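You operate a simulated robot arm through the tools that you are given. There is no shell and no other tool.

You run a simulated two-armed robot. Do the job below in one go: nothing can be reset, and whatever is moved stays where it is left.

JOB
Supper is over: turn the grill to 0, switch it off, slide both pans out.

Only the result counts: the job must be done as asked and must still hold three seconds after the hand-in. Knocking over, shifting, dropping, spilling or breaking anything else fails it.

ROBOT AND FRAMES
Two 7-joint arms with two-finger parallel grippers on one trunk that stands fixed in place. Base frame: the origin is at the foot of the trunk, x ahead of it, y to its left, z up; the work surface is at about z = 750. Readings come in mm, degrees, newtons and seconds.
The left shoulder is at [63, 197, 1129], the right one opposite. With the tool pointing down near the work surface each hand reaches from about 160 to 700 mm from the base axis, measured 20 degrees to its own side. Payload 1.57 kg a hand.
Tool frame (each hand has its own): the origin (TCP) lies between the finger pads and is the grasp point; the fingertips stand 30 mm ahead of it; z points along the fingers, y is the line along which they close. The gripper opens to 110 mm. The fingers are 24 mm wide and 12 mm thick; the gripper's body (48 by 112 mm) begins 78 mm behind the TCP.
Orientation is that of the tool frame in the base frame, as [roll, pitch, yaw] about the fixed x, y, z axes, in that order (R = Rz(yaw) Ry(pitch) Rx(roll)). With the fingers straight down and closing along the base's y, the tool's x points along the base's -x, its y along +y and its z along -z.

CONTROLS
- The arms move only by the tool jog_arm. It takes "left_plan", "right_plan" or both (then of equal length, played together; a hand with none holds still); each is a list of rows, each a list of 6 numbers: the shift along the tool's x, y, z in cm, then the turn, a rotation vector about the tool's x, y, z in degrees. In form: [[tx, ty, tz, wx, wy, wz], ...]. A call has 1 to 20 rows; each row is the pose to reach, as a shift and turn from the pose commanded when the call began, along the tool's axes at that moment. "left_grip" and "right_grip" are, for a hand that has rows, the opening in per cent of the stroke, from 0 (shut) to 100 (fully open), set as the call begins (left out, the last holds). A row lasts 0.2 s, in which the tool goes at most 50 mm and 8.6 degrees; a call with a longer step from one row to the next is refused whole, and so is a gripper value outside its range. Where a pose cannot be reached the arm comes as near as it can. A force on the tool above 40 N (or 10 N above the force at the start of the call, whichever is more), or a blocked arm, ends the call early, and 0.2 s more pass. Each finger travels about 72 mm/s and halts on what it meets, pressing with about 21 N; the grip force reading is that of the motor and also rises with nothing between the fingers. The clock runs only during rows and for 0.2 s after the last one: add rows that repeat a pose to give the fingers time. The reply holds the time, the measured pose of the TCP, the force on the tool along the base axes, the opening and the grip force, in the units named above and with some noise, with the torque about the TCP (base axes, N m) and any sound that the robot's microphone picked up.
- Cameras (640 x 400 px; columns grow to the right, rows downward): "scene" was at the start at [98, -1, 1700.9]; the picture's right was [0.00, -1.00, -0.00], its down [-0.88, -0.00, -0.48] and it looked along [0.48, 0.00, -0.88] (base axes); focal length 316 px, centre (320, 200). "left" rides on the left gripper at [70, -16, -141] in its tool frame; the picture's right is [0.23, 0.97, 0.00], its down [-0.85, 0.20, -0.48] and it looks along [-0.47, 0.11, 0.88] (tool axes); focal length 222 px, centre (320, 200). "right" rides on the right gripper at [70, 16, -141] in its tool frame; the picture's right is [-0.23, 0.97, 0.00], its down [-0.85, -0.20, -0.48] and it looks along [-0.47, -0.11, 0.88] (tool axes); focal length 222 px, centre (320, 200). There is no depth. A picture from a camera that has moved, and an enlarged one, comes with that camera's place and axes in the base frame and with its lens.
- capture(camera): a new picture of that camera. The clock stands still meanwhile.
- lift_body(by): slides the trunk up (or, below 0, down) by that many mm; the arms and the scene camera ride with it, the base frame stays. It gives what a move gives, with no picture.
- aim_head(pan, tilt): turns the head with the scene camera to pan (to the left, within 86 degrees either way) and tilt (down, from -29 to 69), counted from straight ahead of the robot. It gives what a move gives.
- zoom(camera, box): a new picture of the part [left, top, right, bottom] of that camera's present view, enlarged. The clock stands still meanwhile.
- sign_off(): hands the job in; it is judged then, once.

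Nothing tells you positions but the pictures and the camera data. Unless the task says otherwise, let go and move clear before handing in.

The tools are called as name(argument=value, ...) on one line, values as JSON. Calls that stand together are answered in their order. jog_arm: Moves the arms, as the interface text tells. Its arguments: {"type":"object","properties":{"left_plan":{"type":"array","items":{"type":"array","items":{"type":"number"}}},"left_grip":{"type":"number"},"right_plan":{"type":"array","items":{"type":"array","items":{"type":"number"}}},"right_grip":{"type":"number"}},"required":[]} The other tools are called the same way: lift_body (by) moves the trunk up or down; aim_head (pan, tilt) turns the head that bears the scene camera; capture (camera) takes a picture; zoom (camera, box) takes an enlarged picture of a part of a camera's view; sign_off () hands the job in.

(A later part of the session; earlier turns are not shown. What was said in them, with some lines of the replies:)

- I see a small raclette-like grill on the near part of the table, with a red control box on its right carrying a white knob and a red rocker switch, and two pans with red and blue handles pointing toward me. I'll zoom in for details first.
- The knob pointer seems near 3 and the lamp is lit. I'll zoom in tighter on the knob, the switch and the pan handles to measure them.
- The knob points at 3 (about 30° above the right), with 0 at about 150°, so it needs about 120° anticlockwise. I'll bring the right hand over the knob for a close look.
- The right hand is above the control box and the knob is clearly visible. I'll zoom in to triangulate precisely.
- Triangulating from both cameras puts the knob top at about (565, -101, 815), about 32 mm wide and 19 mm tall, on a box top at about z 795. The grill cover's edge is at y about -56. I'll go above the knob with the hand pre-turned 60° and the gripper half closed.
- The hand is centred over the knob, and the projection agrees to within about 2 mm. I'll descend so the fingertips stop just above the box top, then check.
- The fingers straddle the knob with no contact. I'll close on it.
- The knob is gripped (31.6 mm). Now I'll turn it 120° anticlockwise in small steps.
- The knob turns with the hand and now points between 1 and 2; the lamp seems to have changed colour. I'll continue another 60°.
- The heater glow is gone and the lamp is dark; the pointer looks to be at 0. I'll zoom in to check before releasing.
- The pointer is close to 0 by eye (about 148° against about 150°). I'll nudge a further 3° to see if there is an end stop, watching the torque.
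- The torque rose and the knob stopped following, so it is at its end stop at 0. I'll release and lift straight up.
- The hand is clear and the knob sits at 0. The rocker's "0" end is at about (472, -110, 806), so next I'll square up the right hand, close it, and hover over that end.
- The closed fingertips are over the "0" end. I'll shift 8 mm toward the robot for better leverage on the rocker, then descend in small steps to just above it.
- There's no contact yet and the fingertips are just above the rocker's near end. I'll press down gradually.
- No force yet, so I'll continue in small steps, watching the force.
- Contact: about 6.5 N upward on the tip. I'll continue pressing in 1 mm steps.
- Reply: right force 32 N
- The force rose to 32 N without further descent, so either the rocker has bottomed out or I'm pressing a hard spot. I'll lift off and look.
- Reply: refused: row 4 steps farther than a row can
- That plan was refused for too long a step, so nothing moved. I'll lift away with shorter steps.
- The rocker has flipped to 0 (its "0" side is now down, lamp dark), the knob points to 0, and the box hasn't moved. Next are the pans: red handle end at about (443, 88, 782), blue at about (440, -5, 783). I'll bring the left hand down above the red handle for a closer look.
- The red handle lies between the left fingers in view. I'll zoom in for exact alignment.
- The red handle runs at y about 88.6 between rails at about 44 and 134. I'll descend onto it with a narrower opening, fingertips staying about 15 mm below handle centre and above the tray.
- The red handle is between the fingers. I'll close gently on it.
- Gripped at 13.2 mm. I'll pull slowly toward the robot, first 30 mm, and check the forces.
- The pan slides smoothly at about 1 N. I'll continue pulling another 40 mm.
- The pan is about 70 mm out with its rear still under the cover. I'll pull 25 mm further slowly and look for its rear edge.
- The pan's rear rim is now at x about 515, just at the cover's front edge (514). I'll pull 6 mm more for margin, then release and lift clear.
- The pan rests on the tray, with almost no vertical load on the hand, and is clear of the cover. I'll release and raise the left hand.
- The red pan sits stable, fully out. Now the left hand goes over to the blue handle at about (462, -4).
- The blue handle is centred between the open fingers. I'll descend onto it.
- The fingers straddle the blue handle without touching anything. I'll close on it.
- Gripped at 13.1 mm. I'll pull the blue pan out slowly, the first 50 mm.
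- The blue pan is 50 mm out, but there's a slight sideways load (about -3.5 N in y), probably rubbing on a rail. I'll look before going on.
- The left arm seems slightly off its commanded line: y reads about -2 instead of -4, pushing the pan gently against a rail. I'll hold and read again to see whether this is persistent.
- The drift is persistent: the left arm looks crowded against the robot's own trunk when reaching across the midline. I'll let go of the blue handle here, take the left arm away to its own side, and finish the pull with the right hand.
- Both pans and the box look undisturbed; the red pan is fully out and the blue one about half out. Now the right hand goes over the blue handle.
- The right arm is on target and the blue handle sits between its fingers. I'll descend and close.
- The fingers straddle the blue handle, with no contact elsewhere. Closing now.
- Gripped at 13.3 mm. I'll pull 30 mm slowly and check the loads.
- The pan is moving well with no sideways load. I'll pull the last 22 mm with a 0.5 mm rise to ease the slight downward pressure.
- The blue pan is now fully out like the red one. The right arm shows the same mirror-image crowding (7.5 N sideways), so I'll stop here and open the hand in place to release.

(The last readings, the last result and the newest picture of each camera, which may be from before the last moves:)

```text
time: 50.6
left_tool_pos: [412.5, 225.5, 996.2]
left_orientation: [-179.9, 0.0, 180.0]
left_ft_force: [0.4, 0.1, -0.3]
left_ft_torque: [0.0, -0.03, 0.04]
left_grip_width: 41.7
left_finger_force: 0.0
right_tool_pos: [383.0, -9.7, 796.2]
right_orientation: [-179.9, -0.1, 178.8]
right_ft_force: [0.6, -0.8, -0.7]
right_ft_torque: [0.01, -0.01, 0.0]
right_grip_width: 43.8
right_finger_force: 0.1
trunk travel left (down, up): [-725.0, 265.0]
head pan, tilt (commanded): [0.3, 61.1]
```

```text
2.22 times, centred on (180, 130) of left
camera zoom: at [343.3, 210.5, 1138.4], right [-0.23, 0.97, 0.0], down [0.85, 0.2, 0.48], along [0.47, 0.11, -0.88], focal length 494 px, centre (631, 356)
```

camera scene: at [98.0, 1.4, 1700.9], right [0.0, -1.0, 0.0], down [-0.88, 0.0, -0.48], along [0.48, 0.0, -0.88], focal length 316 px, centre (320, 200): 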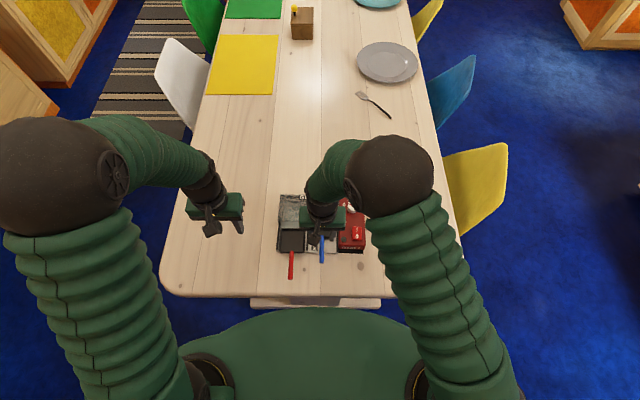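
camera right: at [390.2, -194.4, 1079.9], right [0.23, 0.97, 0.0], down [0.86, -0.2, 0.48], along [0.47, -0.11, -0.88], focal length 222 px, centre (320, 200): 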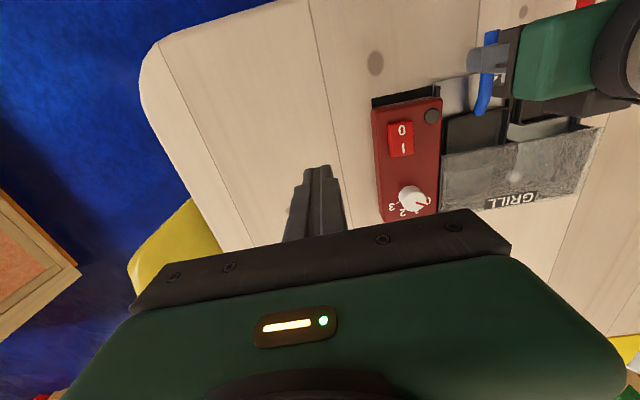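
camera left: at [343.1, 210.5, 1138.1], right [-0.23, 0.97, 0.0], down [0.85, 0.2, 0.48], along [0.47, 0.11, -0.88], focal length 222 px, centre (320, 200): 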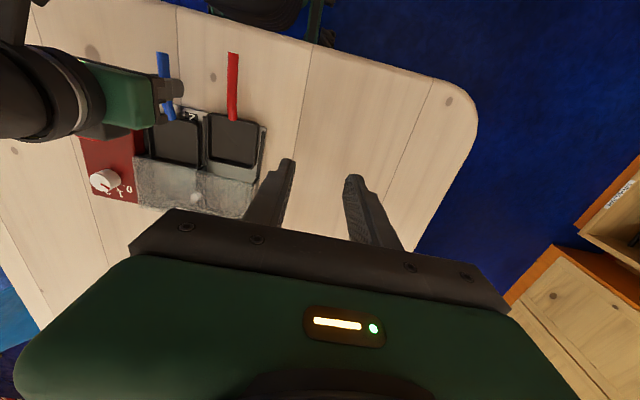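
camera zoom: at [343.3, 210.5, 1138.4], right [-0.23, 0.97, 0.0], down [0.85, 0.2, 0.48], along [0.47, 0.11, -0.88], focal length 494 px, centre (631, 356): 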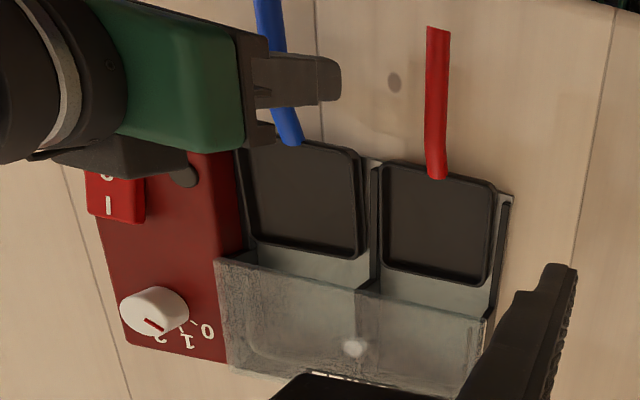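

The handle is free with clearance on both sides. I'll raise the right hand straight up, then move it off to its own side.

jog_arm(right_plan=[[0, 0, -1, 0, 0, 0], [0, 0, -2.5, 0, 0, 0], [0, 0, -5, 0, 0, 0], [0, 0, -8, 0, 0, 0], [0, -1, -11, 0, 0, 0], [0, -4, -14, 0, 0, 0], [0, -8, -16, 0, 0, 0], [0, -12, -18, 0, 0, 0], [0, -16, -18, 0, 0, 0], [0, -20, -18, 0, 0, 0], [0, -23, -18, 0, 0, 0], [0, -23, -18, 0, 0, 0]], right_grip=40)

capture(camera="scene")

zoom(camera="scene", box=[265, 180, 375, 290])

capture(camera="right")

capture(camera="left")

```text
time: 53.2
left_tool_pos: [412.1, 225.5, 997.3]
left_orientation: [180.0, 0.0, 180.0]
left_ft_force: [0.9, 0.4, -0.6]
left_ft_torque: [0.03, -0.03, 0.0]
left_grip_width: 41.8
left_finger_force: 0.1
right_tool_pos: [377.9, -235.6, 975.4]
right_orientation: [-180.0, -0.1, -180.0]
right_ft_force: [0.0, -0.8, 1.1]
right_ft_torque: [0.01, 0.03, 0.02]
right_grip_width: 44.0
right_finger_force: 0.1
trunk travel left (down, up): [-725.0, 265.0]
head pan, tilt (commanded): [0.3, 61.1]
```

```text
taken
camera scene: at [97.5, -0.9, 1701.0], right [0.0, -1.0, 0.0], down [-0.88, 0.0, -0.48], along [0.48, 0.0, -0.88], focal length 316 px, centre (320, 200)
```

scene: 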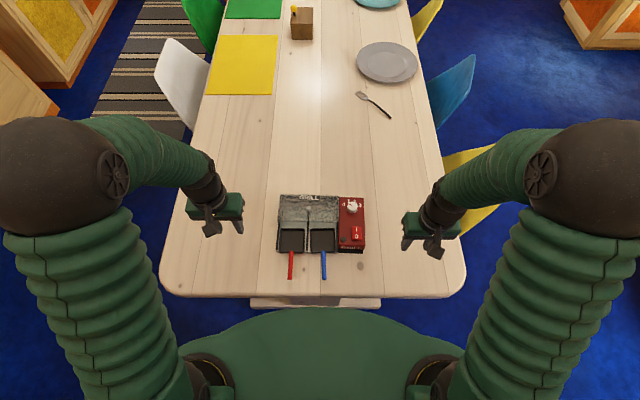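

```text
3.64 times, centred on (320, 235) of scene
camera zoom: at [97.5, -0.9, 1701.0], right [0.0, -1.0, 0.0], down [-0.88, 0.0, -0.48], along [0.48, 0.0, -0.88], focal length 1150 px, centre (320, 73)
```

zoom: 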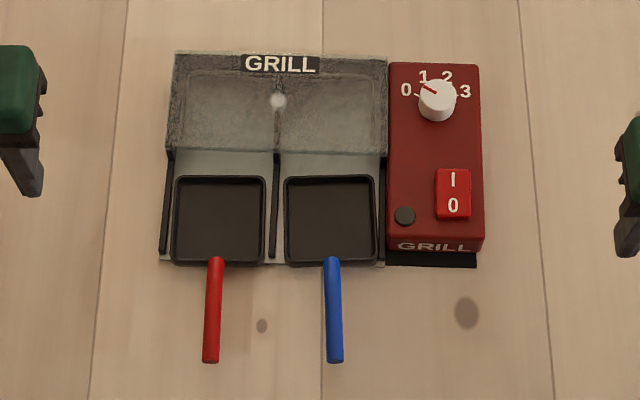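

```text
taken
camera right: at [308.7, -218.6, 1116.5], right [0.23, 0.97, 0.0], down [0.85, -0.2, 0.48], along [0.47, -0.11, -0.88], focal length 222 px, centre (320, 200)
```

right: 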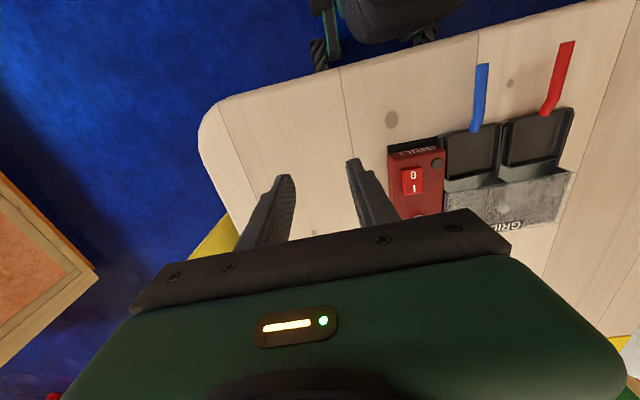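

```text
taken
camera left: at [343.0, 209.2, 1138.4], right [-0.23, 0.97, 0.0], down [0.85, 0.2, 0.48], along [0.47, 0.11, -0.88], focal length 222 px, centre (320, 200)
```

left: 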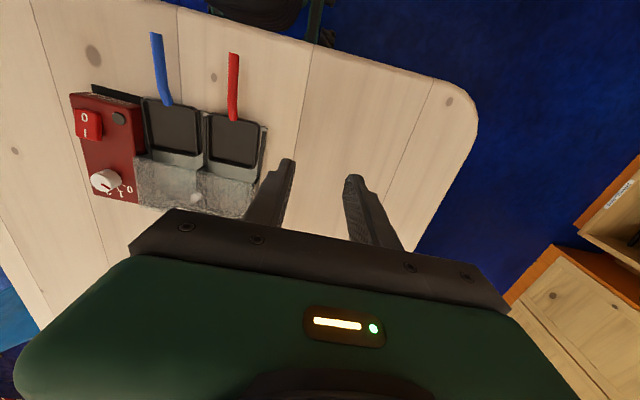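

Both pans are out side by side at the same distance and both hands are clear. I'll do a last close check of knob, switch and lamp before handing in.

zoom(camera="scene", box=[334, 194, 372, 218])

zoom(camera="scene", box=[334, 222, 372, 256])

zoom(camera="right", box=[380, 20, 600, 240])

```text
16.00 times, centred on (353, 206) of scene
camera zoom: at [97.5, -0.9, 1701.0], right [0.0, -1.0, 0.0], down [-0.88, 0.0, -0.48], along [0.48, 0.0, -0.88], focal length 5062 px, centre (-208, 104)
```

zoom: 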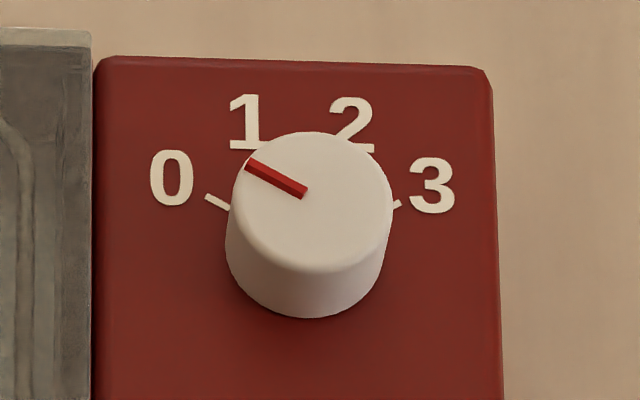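

```text
11.76 times, centred on (353, 239) of scene
camera zoom: at [97.5, -0.9, 1701.0], right [0.0, -1.0, 0.0], down [-0.88, 0.0, -0.48], along [0.48, 0.0, -0.88], focal length 3722 px, centre (-68, -259)
```

zoom: 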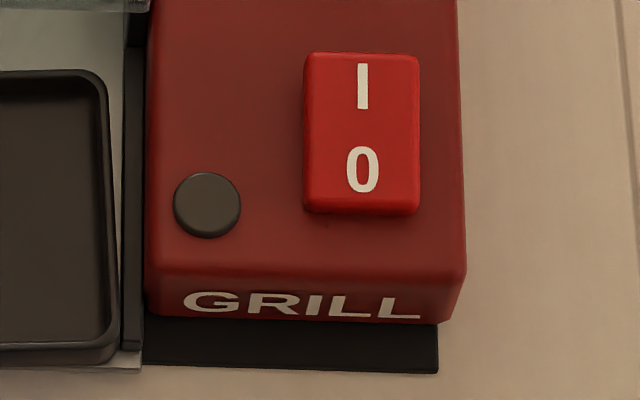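

```text
1.82 times, centred on (490, 130) of right
camera zoom: at [308.7, -218.6, 1116.5], right [0.23, 0.97, 0.0], down [0.85, -0.2, 0.48], along [0.47, -0.11, -0.88], focal length 404 px, centre (11, 327)
```

zoom: 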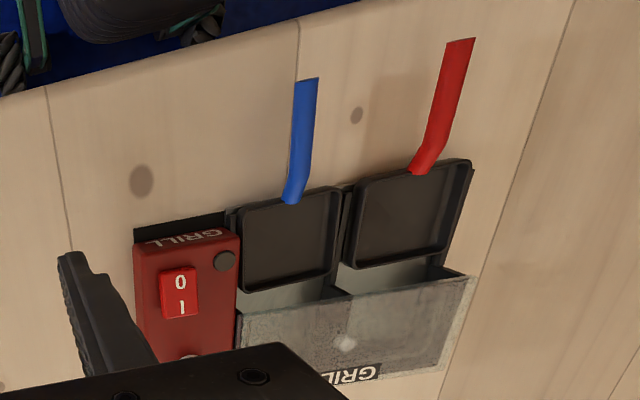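

The pointer lines up with the 0 tick, the rocker is on 0 and the lamp and heater are dark. Both pans are fully out and resting on the tray, nothing else has moved and both hands are clear, so I'm handing in.

sign_off()

```text
The job is handed in.
```

The grill is turned to 0 and switched off, and both pans are out. I've handed the job in, but no verdict came back.

- **Knob:** I turned it from 3 to its end stop, and the pointer lines up with the 0 tick. The heater glow and the lamp both went out when it reached 0.
- **Switch:** the rocker is now pressed down on its "0" side.
- **Pans:** each one was pulled out about 100 mm. Both sit on the tray, fully clear of the grill cover.

While I was pulling the blue pan, the left arm got crowded near the robot's trunk. I let go halfway and finished with the right hand, which showed the same crowding at the end. The pan pressed lightly sideways, about 7.5 N at most. In the last pictures nothing else had moved, and both hands were empty and clear.
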